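You operate a simulated robot arm through the tools that you are given. There is no shell and no other tool. Be economical: measure what you need, move in short steps, check, and stop when the job is done.

Carry out the task below with a simulated robot arm. There is one attempt and no reset: what you move stays moved.

JOB
Take the white brush and put it on the orange panel. Fetch the blue tube and stand it on top of the tiny black bobbin. Take the green tube and put it on top of the tiny cream bobbin. Turn the middle brake knob to 1. Push the right green drawer shut. Fetch the white clip from the top of the packing table and set it on the top of the test bench. Put the orange clip from the top of the packing table on the silver nut. Put the orange block on the top of the test bench away on the top of the brown table. Take the steel die with the smallest size on its label from the top of the test bench and leave it on the white felt pad. Close the left grey drawer. Press the zero button two times. Put the blue block on the top of the test bench away on the top of the brown table. Stack the 5.5 round die from the top of the brown table on top of the 6.0 round die. Open the tag box lid. Do these in any order. Set down upright: blue tube, green tube.

It is judged by the outcome, as a careful person would: the job done as asked, and still so three seconds after it is handed in. It fails if anything else is knocked over, pushed out of place, dropped, spilled or broken. Lids that push on must go on centred and level and be pressed home; caps that screw on are set level and turned clockwise until they are tight.

ROBOT AND FRAMES
A 6-joint arm with a two-finger parallel gripper on a trunk, on a base that drives. Base frame: it is fixed to the floor where the robot stands at the start and does not move with it; the origin is under the middle of the robot, x ahead of it, y to its left, z up; the surface under the hand at the start is at about z = 0.78. Readings come in m, rad, newtons and seconds.
Its first joint turns from -2.897 to 2.897 rad. Places, roughly: blue block (3x3x3 cm) [-2.7, 0.1, 0.9]; blue tube [0.75, 0, 0.75]; felt pad [-3.25, -0.25, 0.75]; green tube [0.75, 0, 0.75]; left grey drawer [-2.7, 0.4, 0.7]; middle brake knob [0.3, -2.9, 0.3]; orange block (3x3x3 cm) [-2.4, -0.2, 0.9]; orange clip (3x6x7 cm) [-1.8, -1.3, 0.8]; orange panel (9x9x1 cm) [1.8, 0.3, 0.8]; right green drawer [-1.7, -2.1, 0.7]; round die [1.25, 0.25, 0.75]; silver nut (6x6x3 cm) [-1.6, -1.4, 0.8]; steel die [-2.75, 0, 1]; tag box lid [2.2, 0.3, 0.7]; tiny black bobbin (5x5x5 cm) [1.6, -0.1, 0.8]; tiny cream bobbin (5x5x5 cm) [1.6, -0.1, 0.8]; top of the brown table [1.2, 0.1, 0.8]; top of the test bench [-3.2, 0.1, 0.8]; white brush (3x3x6 cm) [0.8, 0.2, 0.8]; white clip (3x6x7 cm) [-1.6, -1.5, 0.8]; zero button [-2.8, 0.2, 0.9]. Payload 3.43 kg.
The TCP is the grasp point between the finger pads, 0.034 m short of the fingertips. In the tool frame z runs along the fingers and y along their closing line. Largest opening 0.128 m; finger width 0.024, thickness 0.012; the body of the gripper, 0.048 by 0.13 m, starts 0.096 m behind the TCP.
Orientation is that of the tool frame in the base frame, as a unit quaternion [w, x, y, z]. With the fingers straight down and closing along the base's y, the tool's x points along the base's -x, its y along +y and its z along -z.

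CONTROLS
- The arm moves only by the tool nudge_tool. Its argument "increments" is a list of rows, each a list of 7 numbers: the opening in per cent of the stroke, from 0 (shut) to 100 (fully open), then the shift along the tool's x, y, z in m, then the turn, a rotation vector about the tool's x, y, z in rad. In form: [[claw, dx, dy, dz, rx, ry, rz], ...]. A call has 1 to 12 rows; each row shifts and turns the commanded pose from where the row before left it, along the tool's axes as they then stand. Rows are played at 5 a second. More than 0.05 m and 0.15 rad between two rows, or a gripper value outside its range, and nothing of the call is played. A pose out of reach is approached as far as the arm can. The call stops where the force on the tool passes 40 N (or 10 N more than at its start, if that is more) or the arm is blocked; 0.2 s more then pass. The fingers move at their own pace (about 0.153 m/s each) and stop on an object; they squeeze with about 30 N. The grip force told is the motor's: it shows also when the fingers shut on nothing. Time passes only in rows, and 0.2 s behind the last, so rows that do not move let the fingers close. It gives the time, the measured TCP pose, the force on the tool (base axes), the opening and the grip force at its end, in the units of the frame above (readings bear some noise), with the torque about the TCP (base axes, N m) and any sound that the robot's microphone picked up, and new pictures: "show" is both (left out), scene, wrist or none.
- Cameras (640 x 400 px; columns grow to the right, rows downward): "scene" is now at [0.1702, 0.1985, 1.2211]; the picture's right is [-0.24, -0.97, 0.00], its down [-0.34, 0.09, -0.94] and it looks along [0.91, -0.23, -0.35] (base axes); focal length 256 px, centre (320, 200). "wrist" rides on the gripper at [0.076, -0.011, -0.16] in the tool frame; the picture's right is [0.15, 0.99, 0.00], its down [-0.88, 0.13, -0.46] and it looks along [-0.45, 0.07, 0.89] (tool axes); focal length 234 px, centre (320, 200). There is no depth. A picture from a camera that has moved, and an enlarged one, comes with that camera's place and axes in the base frame and with its lens.
- base_move(legs): drives the robot by 1 to 6 legs, each [ahead, left, turn to the left] in m, m and rad, along the robot's own axes; the way and the turn of a leg run together, so that a leg with both is an arc; at most 1.5 m and 3.142 rad a leg. The arm and the cameras ride along, it lands a little off, and it stops where it bumps. It gives what a move gives, and a new picture of the scene camera.
- aim_head(pan, tilt): turns the head with the scene camera to pan (to the left, within 2.496 rad either way) and tilt (down, from -0.506 to 1.204), counted from straight ahead of the robot. It gives what a move gives, and a new picture of the scene camera.
- zoom(camera, box): a new picture of the part [left, top, right, bottom] of that camera's present view, enlarged. The clock stands still meanwhile.
- finish_job(): hands the job in; it is judged then, once.

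Go step by step. Nothing tells you exact positions but the pictures and the camera data: compare them with the known pose of the tool, close in by small moves and look again before you grip or let go. The budget is 556 turns and 360 pictures, counting those below and the enlarged ones. Unless the task says otherwise, let go and move clear before handing in, and close with one line.

The tools are called after "Request:" by a JSON object that holds its "method" and its "body". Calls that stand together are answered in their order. nudge_tool: Moves the arm, as the interface text tells. Its arguments: {"type":"object","properties":{"increments":{"type":"array","items":{"type":"array","items":{"type":"number"}}},"show":{"type":"string","enum":["both","scene","wrist","none"]}},"required":["increments"]} The other tools are called the same way: base_move (legs) drives the base; aim_head (pan, tilt) turns the head that bears the scene camera; zoom (camera, box) takes an enlarged picture of a part of a camera's view; finish_job () hands the job in.

At the start:

```text
t: 0.0
position: [0.7868, 0.0307, 1.119]
orientation: [0.0, 0.0, 1.0, 0.0]
wrist_force: [0.1, 0.3, 0.0]
moment: [-0.01, 0.0, 0.04]
width: 0.1283
grip_force: 0.1
robot x, y, heading: [-0.0007, -0.0014, 0.006]
head pan, tilt: [-0.244, 0.36]
```

scene: 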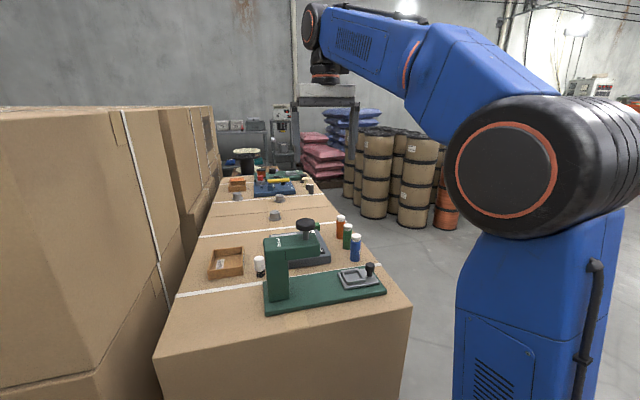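
wrist: 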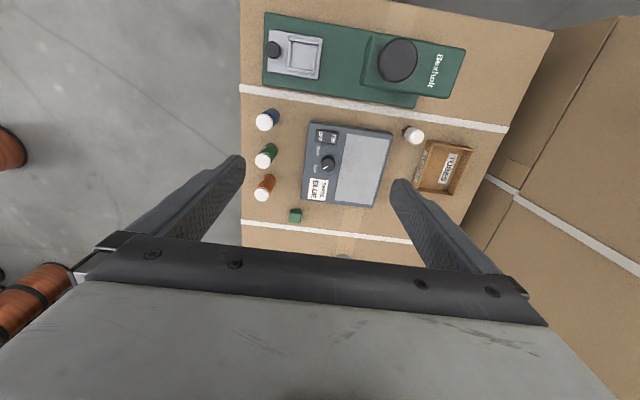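

I see the near bench with the tubes, brush and scale, and more things further along. I'll enlarge both views to identify the objects.

Request:
{"method": "zoom", "body": {"camera": "scene", "box": [160, 100, 400, 250]}}

Request:
{"method": "zoom", "body": {"camera": "wrist", "box": [220, 0, 540, 200]}}

Request:
{"method": "zoom", "body": {"camera": "scene", "box": [210, 160, 330, 235]}}

```text
2.67 times, centred on (280, 175) of scene
camera zoom: at [0.1702, 0.1985, 1.2211], right [-0.24, -0.97, 0.0], down [-0.34, 0.09, -0.94], along [0.91, -0.23, -0.35], focal length 684 px, centre (427, 267)
```

zoom: 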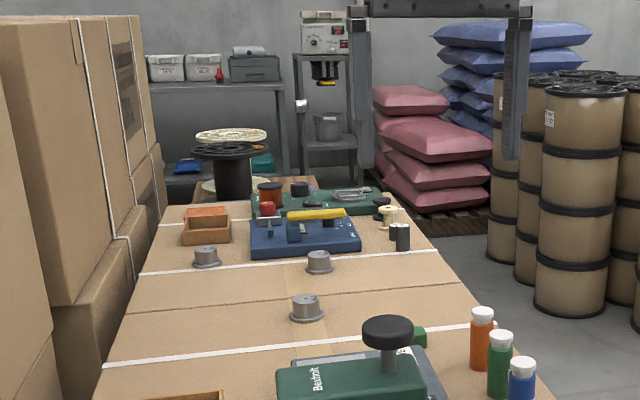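

```text
2.00 times, centred on (380, 100) of wrist
camera zoom: at [0.7114, 0.0214, 1.2795], right [-0.15, 0.99, 0.0], down [0.88, 0.13, 0.46], along [0.45, 0.07, -0.89], focal length 468 px, centre (200, 400)
```

zoom: 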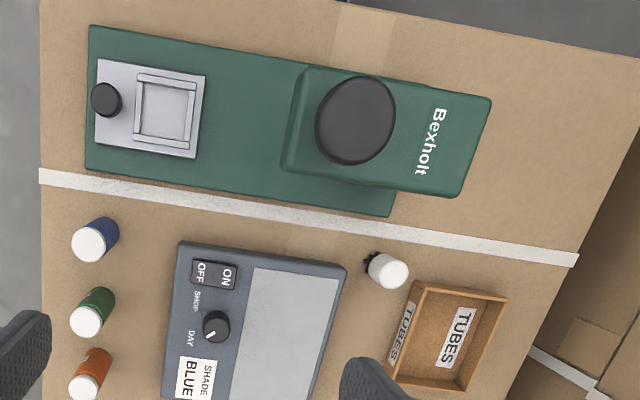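

```text
5.33 times, centred on (270, 198) of scene
camera zoom: at [0.1702, 0.1985, 1.2211], right [-0.24, -0.97, 0.0], down [-0.34, 0.09, -0.94], along [0.91, -0.23, -0.35], focal length 1368 px, centre (587, 213)
```

zoom: 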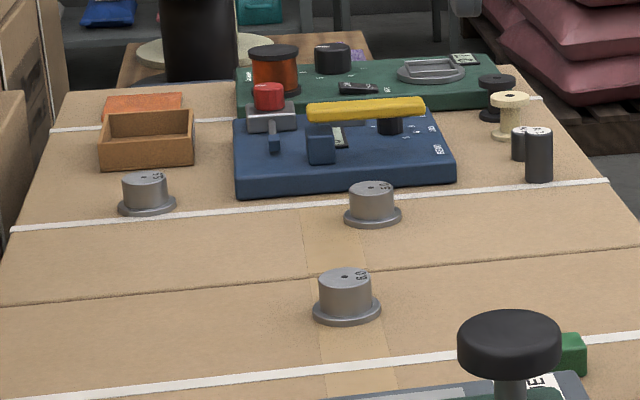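

The brush stands at about (0.77, 0.20). I'll go above it and turn the hand so that it closes along x, clear of the scale and the box.

Request:
{"method": "nudge_tool", "body": {"increments": [[55, 0.003, 0.043, 0.03, 0, 0, 0], [55, 0.003, 0.043, 0.03, 0, 0, 0], [55, 0.003, 0.043, 0.03, 0, 0, 0], [55, 0.003, 0.042, 0.03, 0, 0, 0], [55, 0, 0, 0, 0, 0, 0.1428], [55, 0, 0, 0, 0, 0, 0.1428], [55, 0, 0, 0, 0, 0, 0.1428], [55, 0, 0, 0, 0, 0, 0.1428], [55, 0, 0, 0, 0, 0, 0.1428], [55, 0, 0, 0, 0, 0, 0.1428], [55, 0, 0, 0, 0, 0, 0.1428], [55, 0, 0, 0, 0, 0, 0.1428]], "show": "none"}}

Request:
{"method": "nudge_tool", "body": {"increments": [[55, 0, 0, 0, 0, 0, 0.1428], [55, 0, 0, 0, 0, 0, 0.1428], [55, 0, 0, 0, 0, 0, 0.1428], [55, 0, 0, 0, 0, 0, 0]], "show": "both"}}

```text
refused: row 1 steps farther than a row can; nothing moved
```

```text
t: 1.0
position: [0.7883, 0.0305, 1.1203]
orientation: [0.0, 0.213, 0.977, 0.0]
wrist_force: [-0.3, 0.6, -0.5]
moment: [0.02, 0.02, 0.02]
width: 0.0706
grip_force: 0.1
robot x, y, heading: [-0.0014, 0.0, -0.002]
head pan, tilt: [-0.244, 0.36]
camera scene: at [0.1702, 0.1985, 1.2211], right [-0.24, -0.97, 0.0], down [-0.34, 0.09, -0.94], along [0.91, -0.23, -0.35], focal length 256 px, centre (320, 200)
camera wrist: at [0.7138, 0.0537, 1.2796], right [0.28, 0.96, 0.0], down [0.85, -0.25, 0.46], along [0.44, -0.13, -0.89], focal length 234 px, centre (320, 200)
```

scene: 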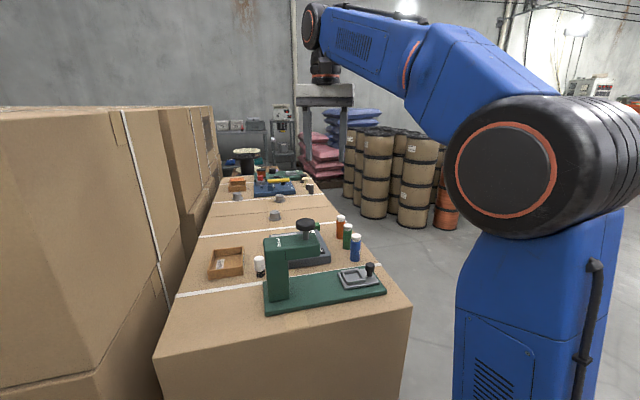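
wrist: 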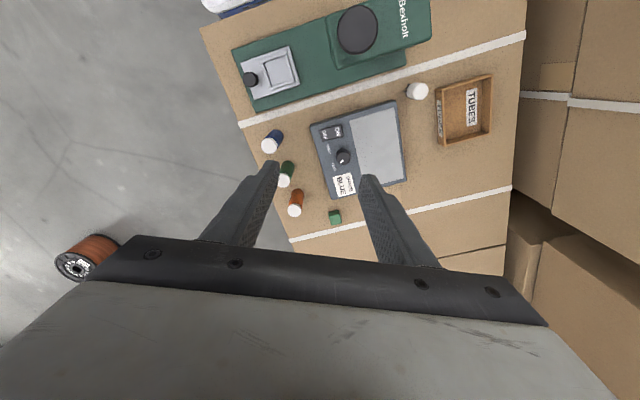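

Steps are limited to 0.05 m in total, so I'll finish the turn and then move across in smaller rows.

Request:
{"method": "nudge_tool", "body": {"increments": [[55, 0, 0, 0, 0, 0, 0.1428], [55, 0, 0, 0, 0, 0, 0.1428], [55, 0, 0, 0, 0, 0, 0.1428], [55, 0, 0, 0, 0, 0, 0.1428], [55, 0, 0, 0, 0, 0, 0.1428], [55, 0, 0, 0, 0, 0, 0.1428], [55, 0, 0, 0, 0, 0, 0.1428], [55, 0, 0, 0, 0, 0, 0.1428], [55, 0.043, -0.003, 0.02, 0, 0, 0], [55, 0.043, -0.004, 0.02, 0, 0, 0], [55, 0.043, -0.003, 0.02, 0, 0, 0], [55, 0.042, -0.004, 0.02, 0, 0, 0]], "show": "none"}}

Request:
{"method": "nudge_tool", "body": {"increments": [[55, 0, 0, 0.05, 0, 0, 0], [55, 0, 0, 0.04, 0, 0, 0], [55, 0, 0, 0, 0, 0, 0]], "show": "wrist"}}

```text
t: 3.6
position: [0.7723, 0.2012, 1.0403]
orientation: [0.0, 0.707, 0.707, 0.0]
wrist_force: [0.4, -0.9, -0.1]
moment: [0.04, -0.04, -0.01]
width: 0.0704
grip_force: 0.0
robot x, y, heading: [0.0021, 0.0017, 0.001]
head pan, tilt: [-0.244, 0.36]
```

```text
t: 4.4
position: [0.7732, 0.2005, 0.9492]
orientation: [0.0, 0.707, 0.707, 0.0]
wrist_force: [0.0, 0.2, 0.7]
moment: [0.0, -0.01, 0.01]
width: 0.0701
grip_force: 0.1
robot x, y, heading: [-0.0011, 0.0015, 0.001]
head pan, tilt: [-0.244, 0.36]
camera wrist: at [0.7619, 0.2788, 1.1091], right [0.99, 0.15, 0.0], down [0.13, -0.88, 0.46], along [0.07, -0.45, -0.89], focal length 234 px, centre (320, 200)
```

wrist: 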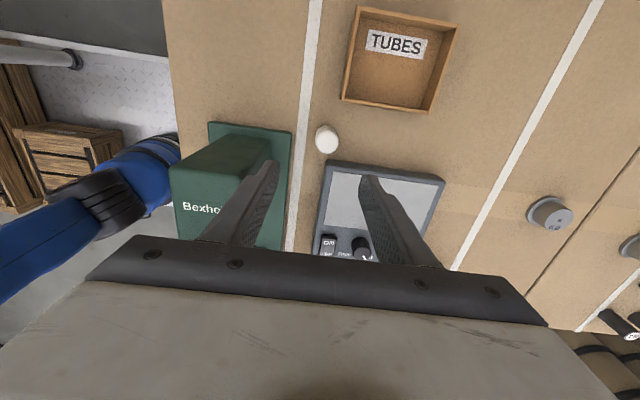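

The brush top appears to be near z=0.81, at about (0.779, 0.215). I'll correct, go lower, and look again.

Request:
{"method": "nudge_tool", "body": {"increments": [[45, 0.0145, 0.006, 0.03, 0, 0, 0], [45, 0, 0, 0.04, 0, 0, 0], [45, 0, 0, 0, 0, 0, 0]], "show": "wrist"}}

```text
t: 5.2
position: [0.7791, 0.2158, 0.8788]
orientation: [0.0, 0.707, 0.707, 0.0]
wrist_force: [-1.9, -0.6, 0.3]
moment: [0.02, -0.01, -0.02]
width: 0.0577
grip_force: 0.1
robot x, y, heading: [0.0016, 0.001, -0.004]
head pan, tilt: [-0.244, 0.36]
camera wrist: at [0.7678, 0.2936, 1.0392], right [0.99, 0.15, 0.0], down [0.13, -0.88, 0.46], along [0.07, -0.45, -0.89], focal length 234 px, centre (320, 200)
```

wrist: 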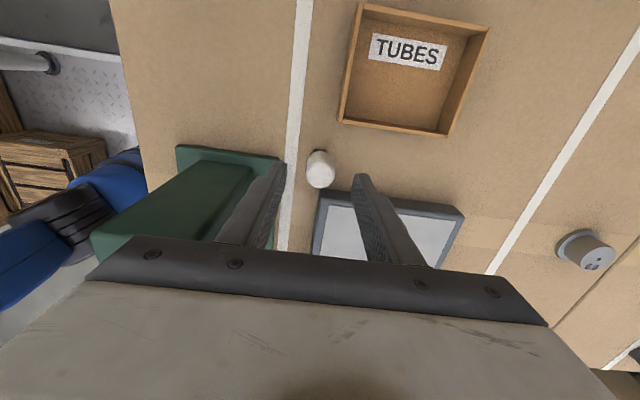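

Lined up in x; the brush is a few mm further in +y. I'll narrow the opening, descend and grip.

Request:
{"method": "nudge_tool", "body": {"increments": [[36, 0.003, 0.0, 0.0, 0, 0, 0], [36, 0, 0, 0.04, 0, 0, 0], [36, 0, 0, 0.042, 0, 0, 0], [36, 0, 0, 0, 0, 0, 0]], "show": "wrist"}}

```text
t: 6.0
position: [0.7795, 0.2194, 0.8149]
orientation: [0.002, 0.707, 0.707, 0.006]
wrist_force: [-1.5, -3.7, 19.4]
moment: [-0.31, 0.68, 0.11]
width: 0.0472
grip_force: 0.9
robot x, y, heading: [-0.0013, -0.0016, 0.004]
head pan, tilt: [-0.244, 0.36]
stopped in row 4: the force on the tool passed its limit at 84 N (the readings are from after the stop); the commanded pose is now the measured one
camera wrist: at [0.7673, 0.2957, 0.9747], right [0.99, 0.15, 0.01], down [0.13, -0.88, 0.45], along [0.08, -0.45, -0.89], focal length 234 px, centre (320, 200)
```

wrist: 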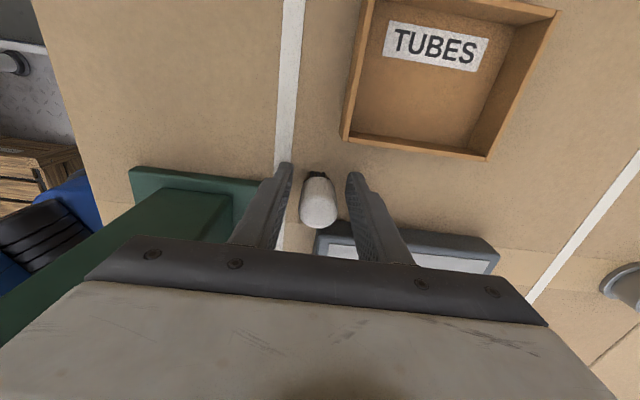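

The hand met something at fingertip z=0.781, mostly on the left finger. I'll enlarge to see what it touched.

Request:
{"method": "zoom", "body": {"camera": "wrist", "box": [220, 130, 420, 255]}}

Request:
{"method": "zoom", "body": {"camera": "scene", "box": [200, 200, 400, 325]}}

```text
3.20 times, centred on (320, 192) of wrist
camera zoom: at [0.7673, 0.2957, 0.9747], right [0.99, 0.15, 0.01], down [0.13, -0.88, 0.45], along [0.08, -0.45, -0.89], focal length 749 px, centre (320, 224)
```

zoom: 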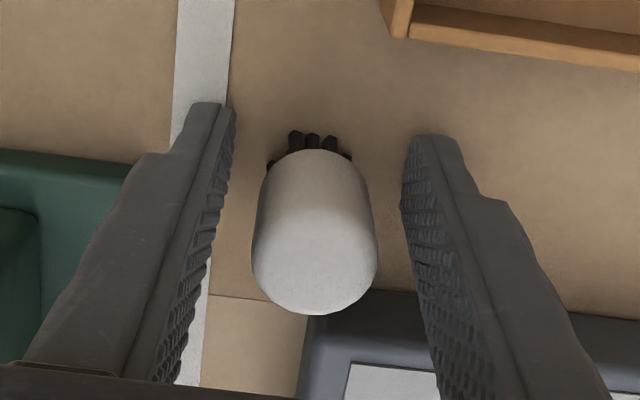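

```text
3.20 times, centred on (300, 262) of scene
camera zoom: at [0.1697, 0.1983, 1.2212], right [-0.24, -0.97, 0.0], down [-0.34, 0.09, -0.94], along [0.91, -0.23, -0.35], focal length 820 px, centre (384, 0)
```

zoom: 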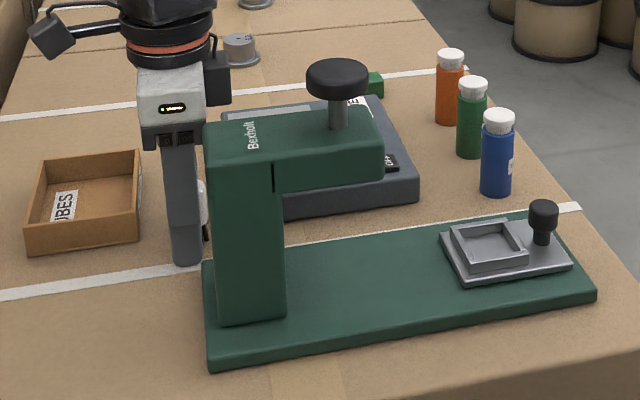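

The tips simply touched the tabletop, so the table is at z≈0.78. I'll rise 5 mm and grip the brush.

Request:
{"method": "nudge_tool", "body": {"increments": [[36, 0, 0, -0.006, 0, 0, 0], [0, 0, 0, 0, 0, 0, 0], [0, 0, 0, 0, 0, 0, 0], [0, 0, 0, 0, 0, 0, 0], [0, 0, 0, -0.03, 0, 0, 0], [0, 0, 0, -0.04, 0, 0, 0], [0, 0, 0, -0.05, 0, 0, 0], [0, 0, 0, -0.05, 0, 0, 0], [0, 0, 0, -0.05, 0, 0, 0], [0, 0, 0, -0.05, 0, 0, 0]], "show": "wrist"}}

```text
t: 8.2
position: [0.7795, 0.2155, 1.0895]
orientation: [0.002, 0.707, 0.707, 0.004]
wrist_force: [-0.3, 0.5, -0.7]
moment: [-0.02, 0.02, -0.02]
width: 0.0266
grip_force: 30.3
robot x, y, heading: [-0.0004, 0.0042, -0.003]
head pan, tilt: [-0.244, 0.36]
camera wrist: at [0.7668, 0.2939, 1.25], right [0.99, 0.15, 0.01], down [0.13, -0.88, 0.45], along [0.07, -0.45, -0.89], focal length 234 px, centre (320, 200)
```

wrist: 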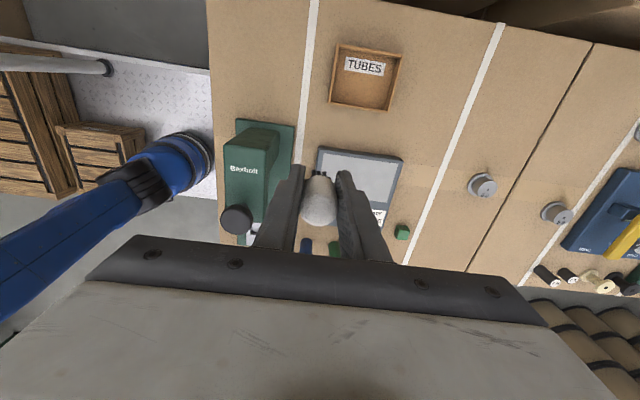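

The brush is held. Before driving I'll look to the right side and back to know the surroundings.

Request:
{"method": "aim_head", "body": {"pan": -1.1, "tilt": 0.6}}

Request:
{"method": "aim_head", "body": {"pan": -2.3, "tilt": 0.3}}

Request:
{"method": "aim_head", "body": {"pan": 2.3, "tilt": 0.3}}

```text
t: 9.4
position: [0.7788, 0.2163, 1.0888]
orientation: [0.002, 0.707, 0.707, 0.004]
wrist_force: [0.5, 0.7, 0.1]
moment: [-0.04, -0.01, -0.01]
width: 0.0267
grip_force: 30.2
robot x, y, heading: [-0.0011, -0.0038, 0.002]
head pan, tilt: [-1.1, 0.6]
camera scene: at [0.1203, 0.1424, 1.1991], right [-0.89, -0.45, 0.0], down [-0.26, 0.5, -0.83], along [0.38, -0.73, -0.56], focal length 256 px, centre (320, 200)
```

scene: 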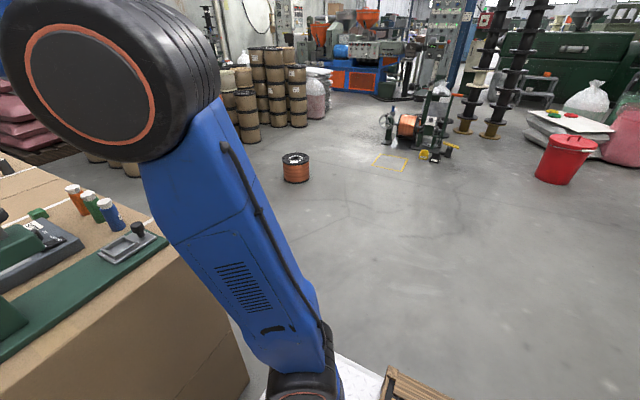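

```text
t: 10.8
position: [0.78, 0.2166, 1.0884]
orientation: [0.001, 0.707, 0.707, 0.005]
wrist_force: [0.2, 0.2, -0.9]
moment: [-0.03, 0.0, -0.01]
width: 0.0266
grip_force: 29.6
robot x, y, heading: [-0.0007, 0.0009, 0.001]
head pan, tilt: [-2.3, 0.3]
camera scene: at [0.0179, 0.1515, 1.2265], right [-0.75, 0.67, 0.0], down [0.2, 0.22, -0.96], along [-0.64, -0.71, -0.3], focal length 256 px, centre (320, 200)
```

scene: 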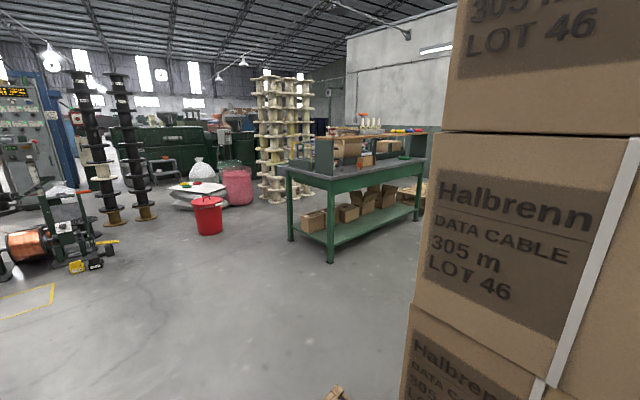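

```text
t: 14.4
position: [0.7789, 0.2165, 1.0897]
orientation: [0.001, 0.707, 0.707, 0.004]
wrist_force: [0.0, 0.7, -1.4]
moment: [0.02, 0.0, 0.03]
width: 0.0265
grip_force: 29.6
robot x, y, heading: [-0.0024, 0.0047, 0.001]
head pan, tilt: [2.3, 0.3]
camera scene: at [0.0179, 0.2908, 1.2265], right [0.75, 0.67, 0.0], down [0.2, -0.22, -0.96], along [-0.64, 0.71, -0.3], focal length 256 px, centre (320, 200)
```

scene: 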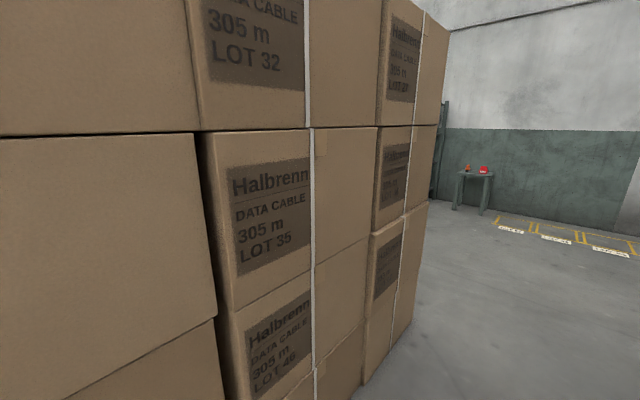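

The right side is open floor. I'll strafe right and drive along the table so that both ends of it are in reach.

Request:
{"method": "base_move", "body": {"legs": [[0, -0.56, 0], [1.4, 0, 0]]}}

Request:
{"method": "aim_head", "body": {"pan": 1.2, "tilt": 0.5}}

```text
t: 24.3
position: [2.1812, -0.3649, 1.0896]
orientation: [0.002, 0.711, 0.703, 0.004]
wrist_force: [0.6, 0.1, 0.5]
moment: [-0.02, 0.01, 0.02]
width: 0.0267
grip_force: 29.7
robot x, y, heading: [1.398, -0.5727, -0.01]
head pan, tilt: [2.3, 0.3]
camera scene: at [1.4193, -0.2833, 1.2265], right [0.75, 0.66, 0.0], down [0.19, -0.22, -0.96], along [-0.63, 0.72, -0.3], focal length 256 px, centre (320, 200)
```

scene: 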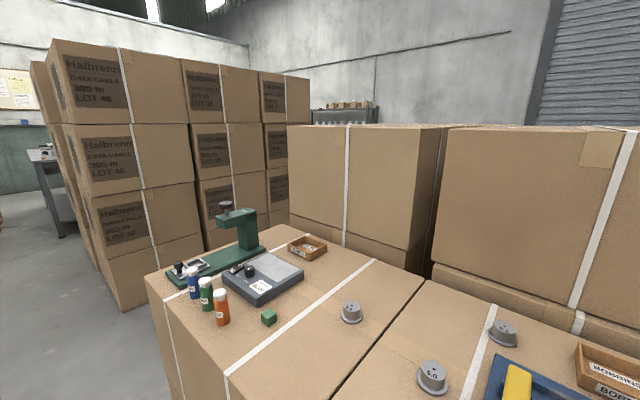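

```text
t: 25.6
position: [2.1795, -0.3657, 1.0884]
orientation: [0.002, 0.711, 0.703, 0.004]
wrist_force: [-0.2, 0.1, -0.7]
moment: [0.02, 0.02, 0.0]
width: 0.0266
grip_force: 29.7
robot x, y, heading: [1.3972, -0.5693, -0.009]
head pan, tilt: [1.201, 0.499]
camera scene: at [1.5146, -0.269, 1.2081], right [0.93, -0.37, 0.0], down [-0.18, -0.44, -0.88], along [0.33, 0.82, -0.48], focal length 256 px, centre (320, 200)
```

scene: 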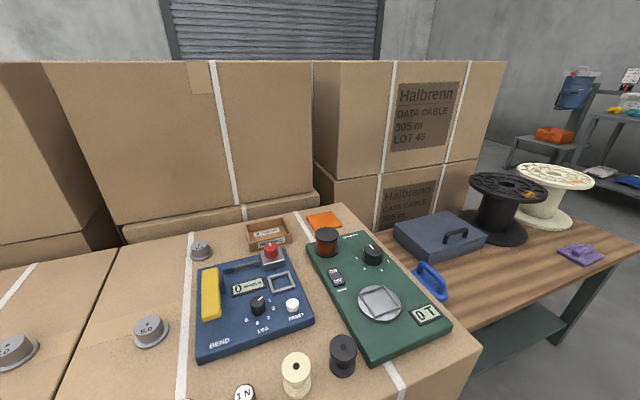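

A very good view from here: orange panel, bobbins, dies and a box on the wooden table. I'll enlarge to identify labels.

Request:
{"method": "zoom", "body": {"camera": "scene", "box": [180, 200, 480, 388]}}

Request:
{"method": "zoom", "body": {"camera": "scene", "box": [370, 160, 640, 330]}}

Request:
{"method": "zoom", "body": {"camera": "scene", "box": [0, 230, 240, 400]}}

```text
2.13 times, centred on (330, 294) of scene
camera zoom: at [1.5146, -0.269, 1.2081], right [0.93, -0.37, 0.0], down [-0.18, -0.44, -0.88], along [0.33, 0.82, -0.48], focal length 546 px, centre (299, 0)
```

zoom: 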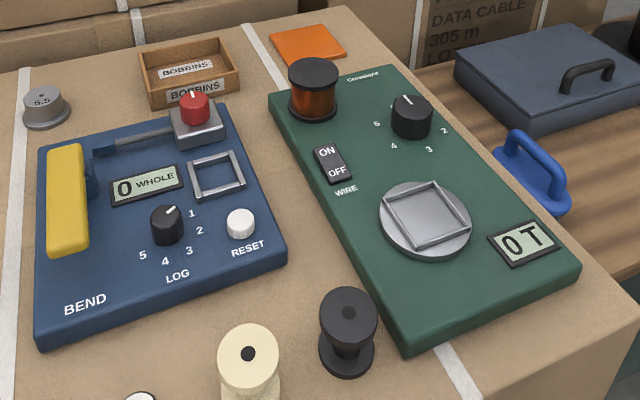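

```text
2.35 times, centred on (505, 245) of scene
camera zoom: at [1.5146, -0.269, 1.2081], right [0.93, -0.37, 0.0], down [-0.18, -0.44, -0.88], along [0.33, 0.82, -0.48], focal length 603 px, centre (-115, 94)
```

zoom: 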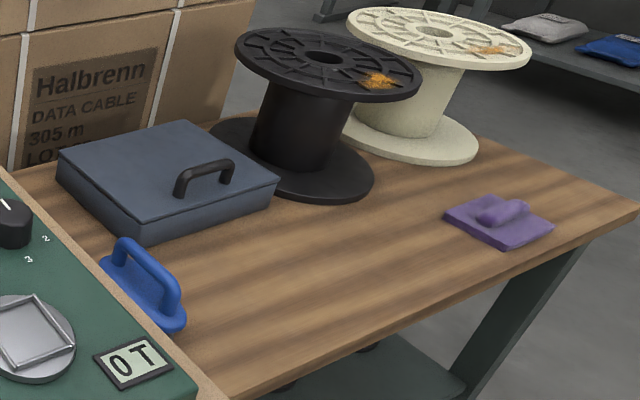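

```text
2.35 times, centred on (120, 315) of scene
camera zoom: at [1.5146, -0.269, 1.2081], right [0.93, -0.37, 0.0], down [-0.18, -0.44, -0.88], along [0.33, 0.82, -0.48], focal length 603 px, centre (791, -71)
```

zoom: 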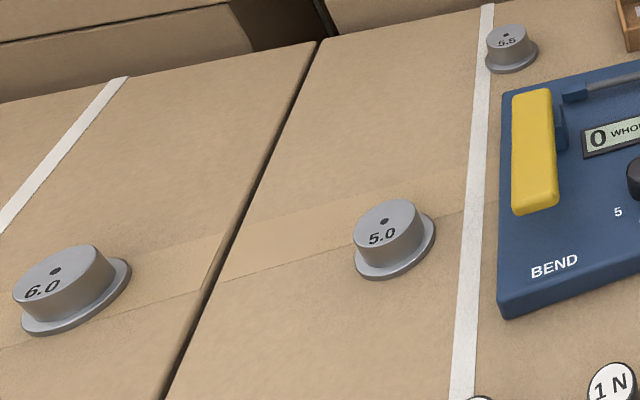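

The panel is near (1.76, 0.33), close to the boxes behind. I'll drive ahead a bit and turn the hand half round so the camera side faces the robot.

Request:
{"method": "base_move", "body": {"legs": [[0.15, 0, 0.01]]}}

Request:
{"method": "nudge_tool", "body": {"increments": [[0, 0, 0, 0, 0, 0, -0.1496], [0, 0, 0, 0, 0, 0, -0.1496], [0, 0, 0, 0, 0, 0, -0.1496], [0, 0, 0, 0, 0, 0, -0.1496], [0, 0, 0, 0, 0, 0, -0.1496], [0, 0, 0, 0, 0, 0, -0.1496], [0, 0, 0, 0, 0, 0, -0.1496], [0, 0, 0, 0, 0, 0, -0.1496], [0, 0, 0, 0, 0, 0, -0.1496], [0, 0, 0, 0, 0, 0, -0.1496], [0, 0, 0, 0, 0, 0, -0.1496]], "show": "none"}}

Request:
{"method": "nudge_tool", "body": {"increments": [[0, 0, 0, 0, 0, 0, -0.1496], [0, 0, 0, 0, 0, 0, -0.1496], [0, 0, 0, 0, 0, 0, -0.1496], [0, 0, 0, 0, 0, 0, -0.1496], [0, 0, 0, 0, 0, 0, -0.1496], [0, 0, 0, 0, 0, 0, -0.1496], [0, 0, 0, 0, 0, 0, -0.1496], [0, 0, 0, 0, 0, 0, -0.1496], [0, 0, 0, 0, 0, 0, -0.1496], [0, 0, 0, 0, 0, 0, -0.1496], [0, 0, 0, 0, 0, 0, 0]], "show": "none"}}

```text
t: 27.0
position: [2.3288, -0.357, 1.0886]
orientation: [0.002, 0.707, 0.708, 0.004]
wrist_force: [-0.1, 0.2, -1.1]
moment: [0.04, 0.01, -0.02]
width: 0.0266
grip_force: 29.9
robot x, y, heading: [1.5479, -0.5791, 0.001]
head pan, tilt: [1.201, 0.499]
camera scene: at [1.6613, -0.2685, 1.2081], right [0.93, -0.36, 0.0], down [-0.17, -0.45, -0.88], along [0.32, 0.82, -0.48], focal length 256 px, centre (320, 200)
```

scene: 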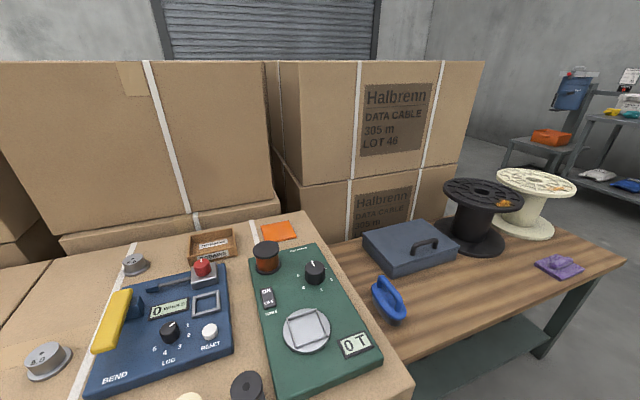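

```text
t: 29.4
position: [2.3281, -0.3563, 1.0894]
orientation: [0.004, -0.039, 0.999, 0.002]
wrist_force: [0.7, 0.7, -0.8]
moment: [0.01, 0.01, -0.02]
width: 0.0265
grip_force: 30.1
robot x, y, heading: [1.5495, -0.5747, 0.0]
head pan, tilt: [1.201, 0.499]
```

```text
t: 31.8
position: [2.3281, -0.3582, 1.09]
orientation: [-0.005, 0.707, -0.707, 0.002]
wrist_force: [0.7, -0.7, -1.3]
moment: [0.02, -0.05, 0.02]
width: 0.0265
grip_force: 29.7
robot x, y, heading: [1.5522, -0.5743, 0.005]
head pan, tilt: [1.201, 0.499]
```

Panel confirmed at (1.765, 0.322). Moving the hand there at height.

Request:
{"method": "nudge_tool", "body": {"increments": [[0, -0.0378, 0.0312, 0, 0, 0, 0], [0, -0.0378, 0.0312, 0, 0, 0, 0], [0, -0.0378, 0.0312, 0, 0, 0, 0], [0, -0.0378, 0.0312, 0, 0, 0, 0], [0, -0.0378, 0.0312, 0, 0, 0, 0], [0, -0.0378, 0.0312, 0, 0, 0, 0], [0, -0.0378, 0.0312, 0, 0, 0, 0], [0, -0.0378, 0.0312, 0, 0, 0, 0], [0, -0.0378, 0.0312, 0, 0, 0, 0], [0, -0.0378, 0.0312, 0, 0, 0, 0]], "show": "none"}}

Request:
{"method": "nudge_tool", "body": {"increments": [[0, -0.0378, 0.0312, 0, 0, 0, 0], [0, -0.0378, 0.0312, 0, 0, 0, 0], [0, -0.0378, 0.0312, 0, 0, 0, 0], [0, -0.0378, 0.0312, 0, 0, 0, 0], [0, -0.0378, 0.0312, 0, 0, 0, 0], [0, -0.0378, 0.0312, 0, 0, 0, 0], [0, -0.0378, 0.0312, 0, 0, 0, 0], [0, -0.0378, 0.0312, 0, 0, 0, 0], [0, 0, 0, 0.05, 0, 0, 0], [0, 0, 0, 0.05, 0, 0, 0], [0, 0, 0, 0, 0, 0, 0]], "show": "both"}}

```text
t: 34.0
position: [2.0151, 0.0205, 1.0897]
orientation: [-0.004, 0.707, -0.707, 0.001]
wrist_force: [0.2, -0.2, 0.3]
moment: [0.06, 0.0, 0.01]
width: 0.0266
grip_force: 30.2
robot x, y, heading: [1.551, -0.5763, -0.001]
head pan, tilt: [1.201, 0.499]
```

```text
t: 36.4
position: [1.7697, 0.209, 0.8764]
orientation: [0.004, -0.707, 0.707, -0.002]
wrist_force: [-0.6, -0.1, -0.5]
moment: [-0.01, 0.02, -0.03]
width: 0.0265
grip_force: 30.2
out of reach, approached as far as the arm can: row 2, 3, 4, 5, 6, 7, 8
robot x, y, heading: [1.5472, -0.5762, -0.001]
head pan, tilt: [1.201, 0.499]
camera scene: at [1.6612, -0.2683, 1.2081], right [0.93, -0.36, 0.0], down [-0.17, -0.45, -0.88], along [0.32, 0.82, -0.48], focal length 256 px, centre (320, 200)
camera wrist: at [1.7799, 0.134, 1.0369], right [-0.99, -0.15, -0.01], down [-0.14, 0.88, 0.46], along [-0.06, 0.45, -0.89], focal length 234 px, centre (320, 200)
```

scene: 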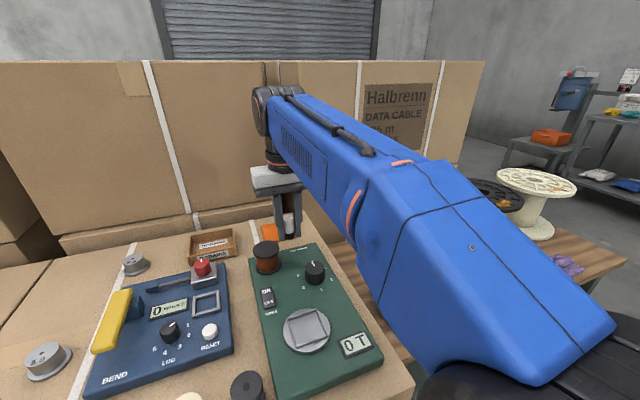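
wrist: 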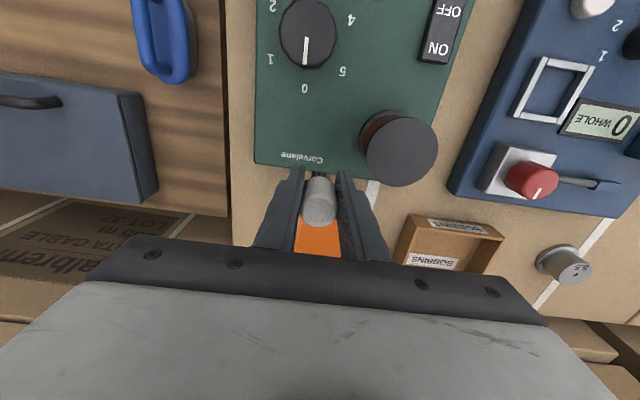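

The arm fell short of the target; I'll hold still a moment to see where it settles.

Request:
{"method": "nudge_tool", "body": {"increments": [[0, 0, 0, 0, 0, 0, 0], [0, 0, 0, 0, 0, 0, 0], [0, 0, 0, 0, 0, 0, 0]], "show": "none"}}

```text
t: 37.2
position: [1.7706, 0.2081, 0.8774]
orientation: [-0.004, 0.708, -0.707, 0.001]
wrist_force: [0.7, 0.1, -0.9]
moment: [0.0, -0.01, 0.0]
width: 0.0266
grip_force: 30.1
robot x, y, heading: [1.5493, -0.5729, 0.003]
head pan, tilt: [1.201, 0.499]
```

It's stable. At lower height the arm reaches further, so I'll extend the rest of the way at this height.

Request:
{"method": "nudge_tool", "body": {"increments": [[0, -0.03, 0.001, 0, 0, 0, 0], [0, -0.03, 0.001, 0, 0, 0, 0], [0, -0.03, 0.001, 0, 0, 0, 0], [0, -0.025, 0.001, 0, 0, 0, 0], [0, 0, 0, 0, 0, 0, 0]], "show": "both"}}

```text
t: 38.4
position: [1.7699, 0.285, 0.8659]
orientation: [-0.004, 0.707, -0.707, 0.002]
wrist_force: [-0.5, 0.8, -1.1]
moment: [0.01, -0.04, 0.0]
width: 0.0266
grip_force: 30.5
out of reach, approached as far as the arm can: row 3, 4
robot x, y, heading: [1.5491, -0.5734, -0.002]
head pan, tilt: [1.201, 0.499]
camera scene: at [1.6612, -0.2683, 1.2081], right [0.93, -0.36, 0.0], down [-0.17, -0.45, -0.88], along [0.32, 0.82, -0.48], focal length 256 px, centre (320, 200)
camera wrist: at [1.7788, 0.211, 1.0246], right [-0.99, -0.15, -0.01], down [-0.14, 0.88, 0.46], along [-0.06, 0.45, -0.89], focal length 234 px, centre (320, 200)
```

scene: 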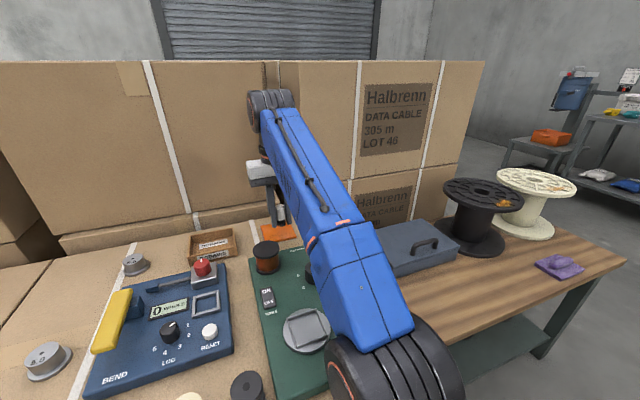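
wrist: 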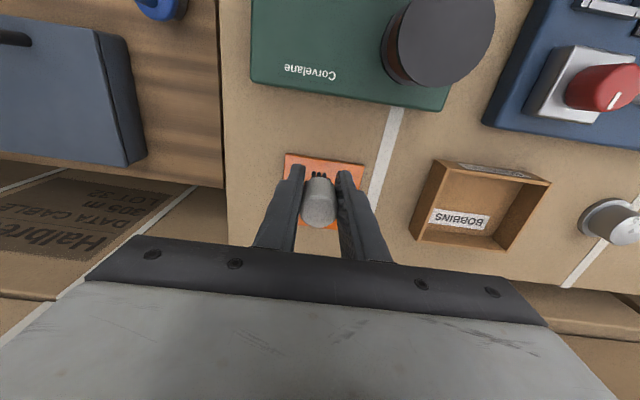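

The brush is over the near edge of the panel. I'll shift the base 4 cm left, which carries the hand to the panel's middle.

Request:
{"method": "base_move", "body": {"legs": [[0, 0.04, 0]]}}

Request:
{"method": "zoom", "body": {"camera": "wrist", "box": [240, 100, 440, 225]}}

```text
t: 39.2
position: [1.7693, 0.3249, 0.864]
orientation: [-0.005, 0.708, -0.706, 0.003]
wrist_force: [0.0, -0.3, -0.9]
moment: [0.0, -0.02, 0.0]
width: 0.0267
grip_force: 29.6
robot x, y, heading: [1.5488, -0.5331, 0.001]
head pan, tilt: [1.201, 0.499]
camera scene: at [1.6612, -0.2279, 1.2081], right [0.93, -0.36, 0.0], down [-0.17, -0.45, -0.88], along [0.32, 0.82, -0.48], focal length 256 px, centre (320, 200)
```

scene: 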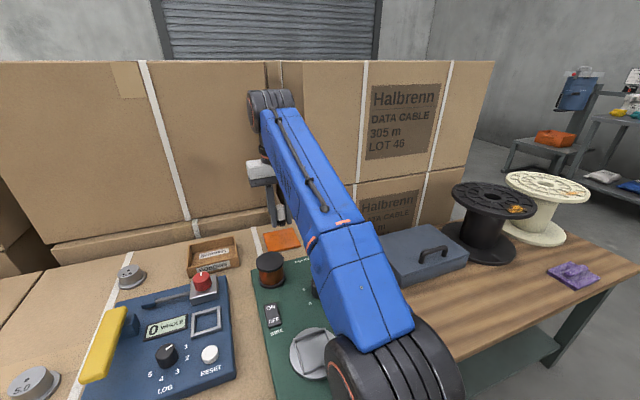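

```text
3.20 times, centred on (340, 162) of wrist
camera zoom: at [1.7787, 0.2514, 1.0247], right [-0.99, -0.15, -0.01], down [-0.14, 0.88, 0.46], along [-0.06, 0.45, -0.89], focal length 749 px, centre (256, 320)
```

zoom: 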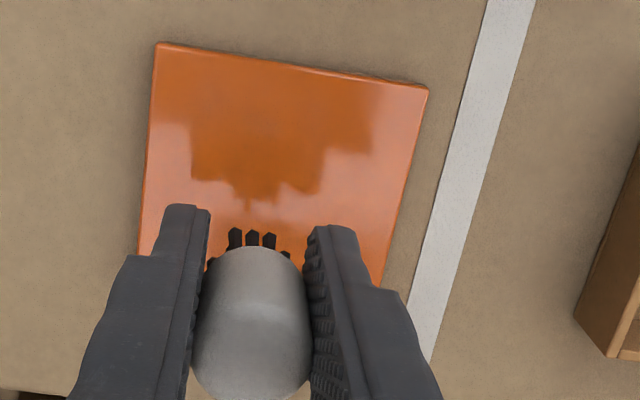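

The brush is over the panel's centre. Lowering gently onto it.

Request:
{"method": "nudge_tool", "body": {"increments": [[0, 0, 0, 0.015, 0, 0, 0], [0, 0, 0, 0.01, 0, 0, 0], [0, 0, 0, 0.005, 0, 0, 0], [0, 0, 0, 0, 0, 0, 0]], "show": "wrist"}}

```text
t: 40.2
position: [1.768, 0.3254, 0.834]
orientation: [-0.005, 0.708, -0.707, 0.002]
wrist_force: [-0.3, 0.2, -0.6]
moment: [-0.03, 0.0, -0.02]
width: 0.0265
grip_force: 30.0
robot x, y, heading: [1.5463, -0.5331, -0.001]
head pan, tilt: [1.201, 0.499]
camera wrist: at [1.7788, 0.2513, 0.9943], right [-0.99, -0.15, -0.01], down [-0.14, 0.88, 0.46], along [-0.06, 0.45, -0.89], focal length 234 px, centre (320, 200)
```

wrist: 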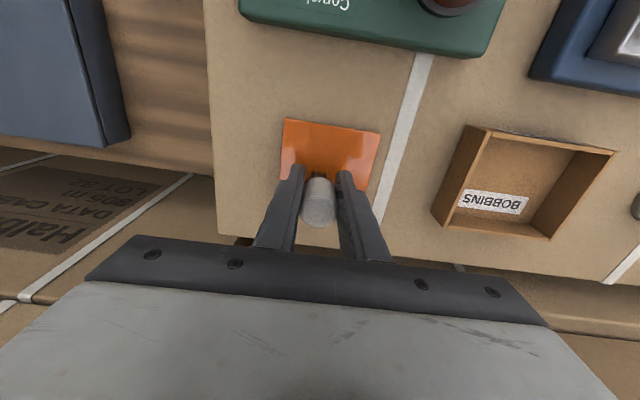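

No contact yet; a few more millimetres.

Request:
{"method": "nudge_tool", "body": {"increments": [[0, 0, 0, 0.003, 0, 0, 0], [0, 0, 0, 0, 0, 0, 0]], "show": "none"}}

Request:
{"method": "nudge_tool", "body": {"increments": [[0, 0, 0, 0.003, 0, 0, 0], [0, 0, 0, 0, 0, 0, 0]], "show": "none"}}

```text
t: 40.8
position: [1.7686, 0.3262, 0.8321]
orientation: [-0.005, 0.708, -0.706, 0.002]
wrist_force: [0.0, -1.1, 0.2]
moment: [0.0, 0.02, 0.02]
width: 0.0264
grip_force: 29.9
robot x, y, heading: [1.5472, -0.5343, 0.001]
head pan, tilt: [1.201, 0.499]
```

```text
t: 41.4
position: [1.7685, 0.3263, 0.8281]
orientation: [-0.005, 0.708, -0.706, 0.002]
wrist_force: [0.5, -0.5, -0.7]
moment: [0.03, -0.04, -0.02]
width: 0.0267
grip_force: 30.1
robot x, y, heading: [1.5501, -0.5339, 0.01]
head pan, tilt: [1.201, 0.499]
```

Request:
{"method": "nudge_tool", "body": {"increments": [[0, 0, 0, 0.002, 0, 0, 0], [0, 0, 0, 0, 0, 0, 0]], "show": "none"}}

Request:
{"method": "zoom", "body": {"camera": "wrist", "box": [240, 100, 440, 225]}}

Request:
{"method": "zoom", "body": {"camera": "scene", "box": [220, 180, 340, 255]}}

```text
t: 42.0
position: [1.769, 0.3252, 0.8268]
orientation: [-0.004, 0.708, -0.707, 0.002]
wrist_force: [-0.9, -1.0, -0.8]
moment: [0.02, -0.01, 0.0]
width: 0.0267
grip_force: 30.0
robot x, y, heading: [1.5482, -0.5283, 0.005]
head pan, tilt: [1.201, 0.499]
```

```text
3.20 times, centred on (340, 162) of wrist
camera zoom: at [1.779, 0.2516, 0.9863], right [-0.99, -0.15, -0.01], down [-0.14, 0.88, 0.46], along [-0.06, 0.45, -0.89], focal length 749 px, centre (256, 320)
```

zoom: 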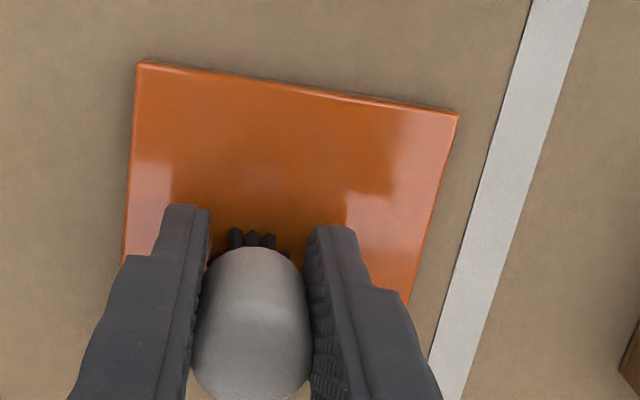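

```text
5.33 times, centred on (280, 218) of scene
camera zoom: at [1.6612, -0.228, 1.2081], right [0.93, -0.36, 0.0], down [-0.17, -0.45, -0.88], along [0.32, 0.82, -0.48], focal length 1368 px, centre (533, 107)
```

zoom: 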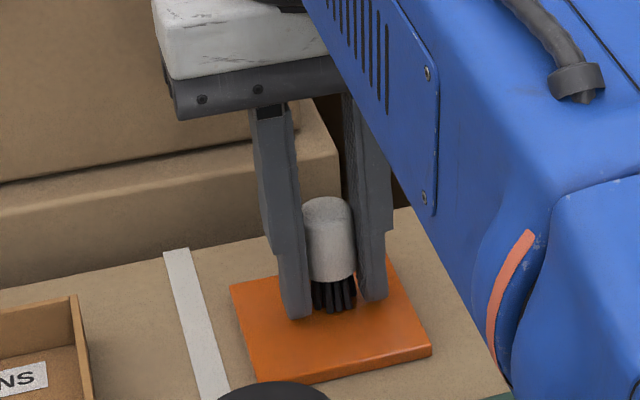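

Nearly touching. A few more 2 mm steps.

Request:
{"method": "nudge_tool", "body": {"increments": [[0, 0, 0, 0.002, 0, 0, 0], [0, 0, 0, 0.001, 0, 0, 0], [0, 0, 0, 0, 0, 0, 0]], "show": "none"}}

Request:
{"method": "nudge_tool", "body": {"increments": [[0, 0, 0, 0.002, 0, 0, 0], [0, 0, 0, 0, 0, 0, 0]], "show": "none"}}

```text
t: 42.8
position: [1.7693, 0.3252, 0.8247]
orientation: [-0.004, 0.708, -0.706, 0.0]
wrist_force: [0.3, 1.3, 14.8]
moment: [0.07, 0.01, 0.05]
width: 0.0263
grip_force: 29.9
robot x, y, heading: [1.5483, -0.5367, 0.003]
head pan, tilt: [1.201, 0.499]
```

```text
t: 43.4
position: [1.7698, 0.3266, 0.8233]
orientation: [-0.005, 0.708, -0.706, 0.001]
wrist_force: [1.1, 0.8, 27.2]
moment: [0.11, 0.01, 0.02]
width: 0.0267
grip_force: 30.0
robot x, y, heading: [1.5527, -0.5342, 0.001]
head pan, tilt: [1.201, 0.499]
```

Contact made. I'll ease off, release, rise and check.

Request:
{"method": "nudge_tool", "body": {"increments": [[0, 0, 0, -0.003, 0, 0, 0], [45, 0, 0, 0, 0, 0, 0], [45, 0, 0, 0, 0, 0, 0], [45, 0, 0, -0.03, 0, 0, 0], [45, 0, 0, -0.03, 0, 0, 0], [45, 0, 0, 0, 0, 0, 0]], "show": "wrist"}}

```text
t: 44.8
position: [1.7696, 0.3159, 0.8801]
orientation: [-0.005, 0.708, -0.706, 0.001]
wrist_force: [-0.7, -0.3, -0.2]
moment: [0.02, 0.01, 0.01]
width: 0.0576
grip_force: 0.2
out of reach, approached as far as the arm can: row 5
robot x, y, heading: [1.5487, -0.5375, 0.007]
head pan, tilt: [1.201, 0.499]
camera wrist: at [1.7789, 0.2422, 1.0402], right [-0.99, -0.15, -0.01], down [-0.14, 0.88, 0.46], along [-0.06, 0.45, -0.89], focal length 234 px, centre (320, 200)
```

wrist: 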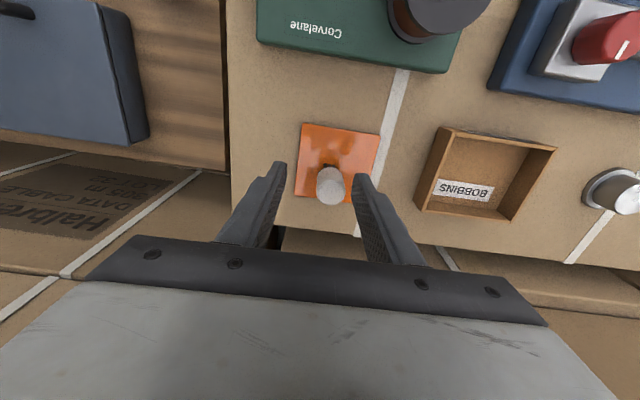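

The brush stands on the panel. Next, the 5.5 die at about (1.43, 0.28); I'll back off, rise and go across.

Request:
{"method": "nudge_tool", "body": {"increments": [[60, 0.035, 0, -0.0225, 0, 0, 0], [60, 0.035, 0, -0.0225, 0, 0, 0], [60, 0.035, 0, -0.0225, 0, 0, 0], [60, 0.035, 0, -0.0225, 0, 0, 0], [60, 0, 0.048, 0, 0, 0, 0], [60, 0, 0.048, 0, 0, 0, 0], [60, 0, 0.048, 0, 0, 0, 0], [60, 0, 0.048, 0, 0, 0, 0], [60, 0, 0.048, 0, 0, 0, 0], [60, 0, 0.048, 0, 0, 0, 0], [60, 0, 0.048, 0, 0, 0, 0], [60, 0, 0, 0, 0, 0, 0]], "show": "both"}}

```text
t: 47.4
position: [1.4428, 0.1741, 0.9638]
orientation: [0.003, -0.705, 0.709, 0.001]
wrist_force: [0.0, 0.1, -0.5]
moment: [-0.02, 0.0, 0.02]
width: 0.0768
grip_force: 0.2
out of reach, approached as far as the arm can: row 11
robot x, y, heading: [1.5457, -0.5328, 0.004]
head pan, tilt: [1.201, 0.499]
camera scene: at [1.666, -0.2262, 1.2071], right [0.93, -0.36, 0.0], down [-0.18, -0.45, -0.88], along [0.31, 0.82, -0.48], focal length 256 px, centre (320, 200)
camera wrist: at [1.4536, 0.0998, 1.1235], right [-0.99, -0.14, 0.0], down [-0.13, 0.88, 0.46], along [-0.06, 0.46, -0.89], focal length 234 px, centre (320, 200)
```

scene: 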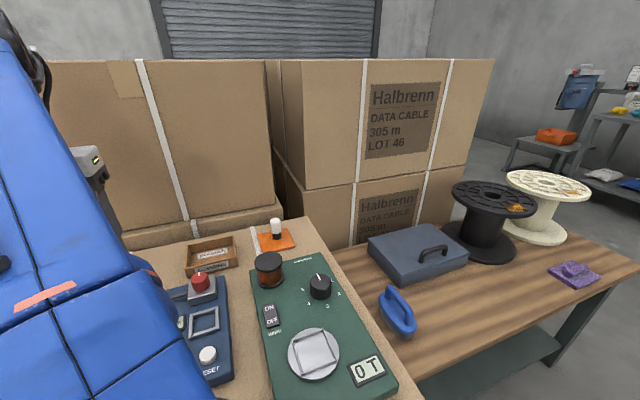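
wrist: 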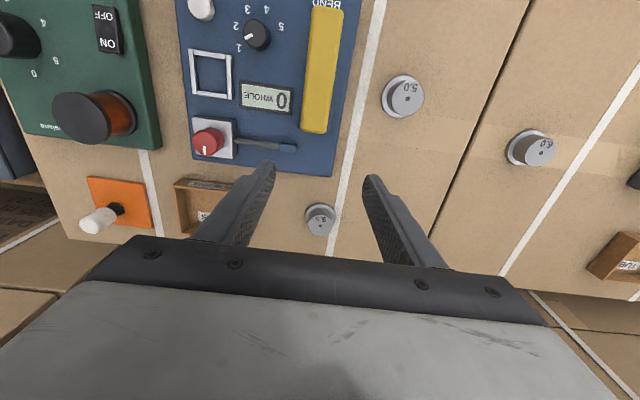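

The 5.5 die is at about (1.428, 0.29), and the 6.0 die at (1.157, 0.137). I'll lower a bit and reach out over the 5.5.

Request:
{"method": "nudge_tool", "body": {"increments": [[58, 0, 0.014, 0.03, 0, 0, 0], [58, -0.02, 0, 0.03, 0, 0, 0], [58, -0.04, 0, 0, 0, 0, 0], [58, -0.04, 0, 0, 0, 0, 0], [58, -0.016, 0, 0.01, 0, 0, 0], [58, 0, 0, 0, 0, 0, 0]], "show": "wrist"}}

```text
t: 48.8
position: [1.4368, 0.2377, 0.8724]
orientation: [-0.004, 0.708, -0.706, 0.002]
wrist_force: [0.2, -0.5, -0.3]
moment: [0.01, -0.02, 0.01]
width: 0.0746
grip_force: 0.0
out of reach, approached as far as the arm can: row 3, 4, 5
robot x, y, heading: [1.5502, -0.534, 0.0]
head pan, tilt: [1.201, 0.499]
camera wrist: at [1.4454, 0.1636, 1.0329], right [-0.99, -0.15, -0.01], down [-0.14, 0.88, 0.46], along [-0.06, 0.45, -0.89], focal length 234 px, centre (320, 200)
```

wrist: 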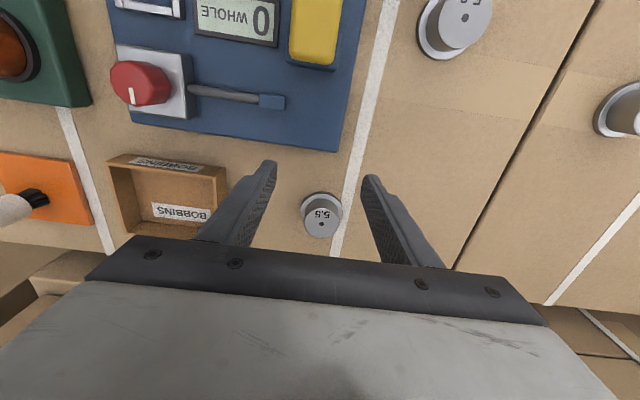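

The arm's turning axis is about 0.25 m ahead of the base origin, so I should stand further back. I'll lift the hand and drive back 0.4 m.

Request:
{"method": "nudge_tool", "body": {"increments": [[58, 0.03, 0, -0.03, 0, 0, 0], [58, 0.03, 0, -0.03, 0, 0, 0], [58, 0.03, 0, -0.03, 0, 0, 0], [58, 0, 0, 0, 0, 0, 0]], "show": "none"}}

Request:
{"method": "base_move", "body": {"legs": [[-0.4, 0, 0]]}}

```text
t: 50.0
position: [1.4523, 0.1824, 0.913]
orientation: [-0.009, -0.697, 0.717, -0.031]
wrist_force: [0.1, 0.4, 0.1]
moment: [0.03, -0.02, -0.03]
width: 0.0742
grip_force: 0.1
robot x, y, heading: [1.5481, -0.5329, -0.004]
head pan, tilt: [1.201, 0.499]
stopped in row 4: the arm was blocked; the commanded pose is now the measured one
```

```text
t: 52.5
position: [1.0506, 0.1818, 0.9115]
orientation: [-0.008, -0.697, 0.716, -0.03]
wrist_force: [-0.8, 0.2, 0.3]
moment: [-0.03, -0.01, -0.02]
width: 0.0744
grip_force: 0.1
robot x, y, heading: [1.15, -0.5339, 0.003]
head pan, tilt: [1.201, 0.499]
camera scene: at [1.2643, -0.2163, 1.2044], right [0.93, -0.36, 0.0], down [-0.17, -0.46, -0.87], along [0.32, 0.81, -0.49], focal length 256 px, centre (320, 200)
```

scene: 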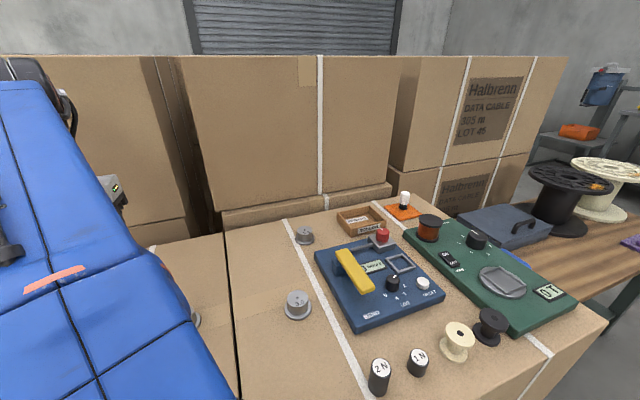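

The arm pressed against the head on this side; working facing the table will be better. I'll swing the hand to the front first.

Request:
{"method": "nudge_tool", "body": {"increments": [[58, 0.01, -0.04, -0.01, 0, 0, 0], [58, 0.01, -0.04, -0.02, 0, 0, 0], [58, 0.01, -0.04, -0.02, 0, 0, 0], [58, 0.02, -0.04, -0.02, 0, 0, 0], [58, 0.02, -0.04, -0.02, 0, 0, 0], [58, 0.02, -0.04, -0.02, 0, 0, 0], [58, 0.02, -0.04, -0.01, 0, 0, 0], [58, 0.02, -0.04, -0.01, 0, 0, 0], [58, 0.02, -0.04, 0, 0, 0, 0], [58, 0.02, -0.04, 0, 0, 0, 0], [58, 0.02, -0.04, 0, 0, 0, 0]], "show": "scene"}}

```text
t: 54.9
position: [1.4804, -0.0219, 1.0715]
orientation: [-0.004, -0.698, 0.716, -0.027]
wrist_force: [-0.1, 0.5, -0.3]
moment: [-0.03, 0.01, 0.0]
width: 0.0744
grip_force: 0.0
robot x, y, heading: [1.1493, -0.5358, 0.002]
head pan, tilt: [1.201, 0.499]
camera scene: at [1.2614, -0.2281, 1.2081], right [0.93, -0.36, 0.0], down [-0.17, -0.45, -0.88], along [0.32, 0.82, -0.48], focal length 256 px, centre (320, 200)
```

scene: 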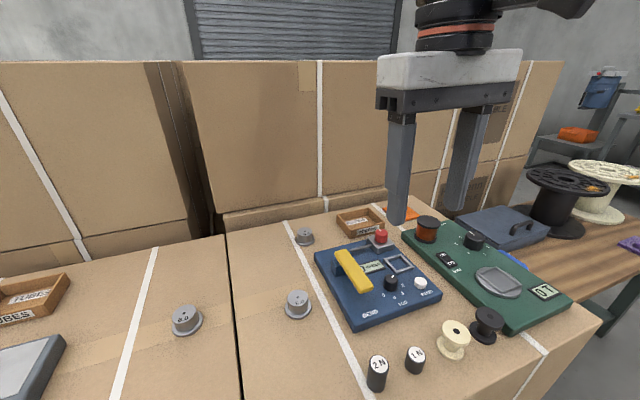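

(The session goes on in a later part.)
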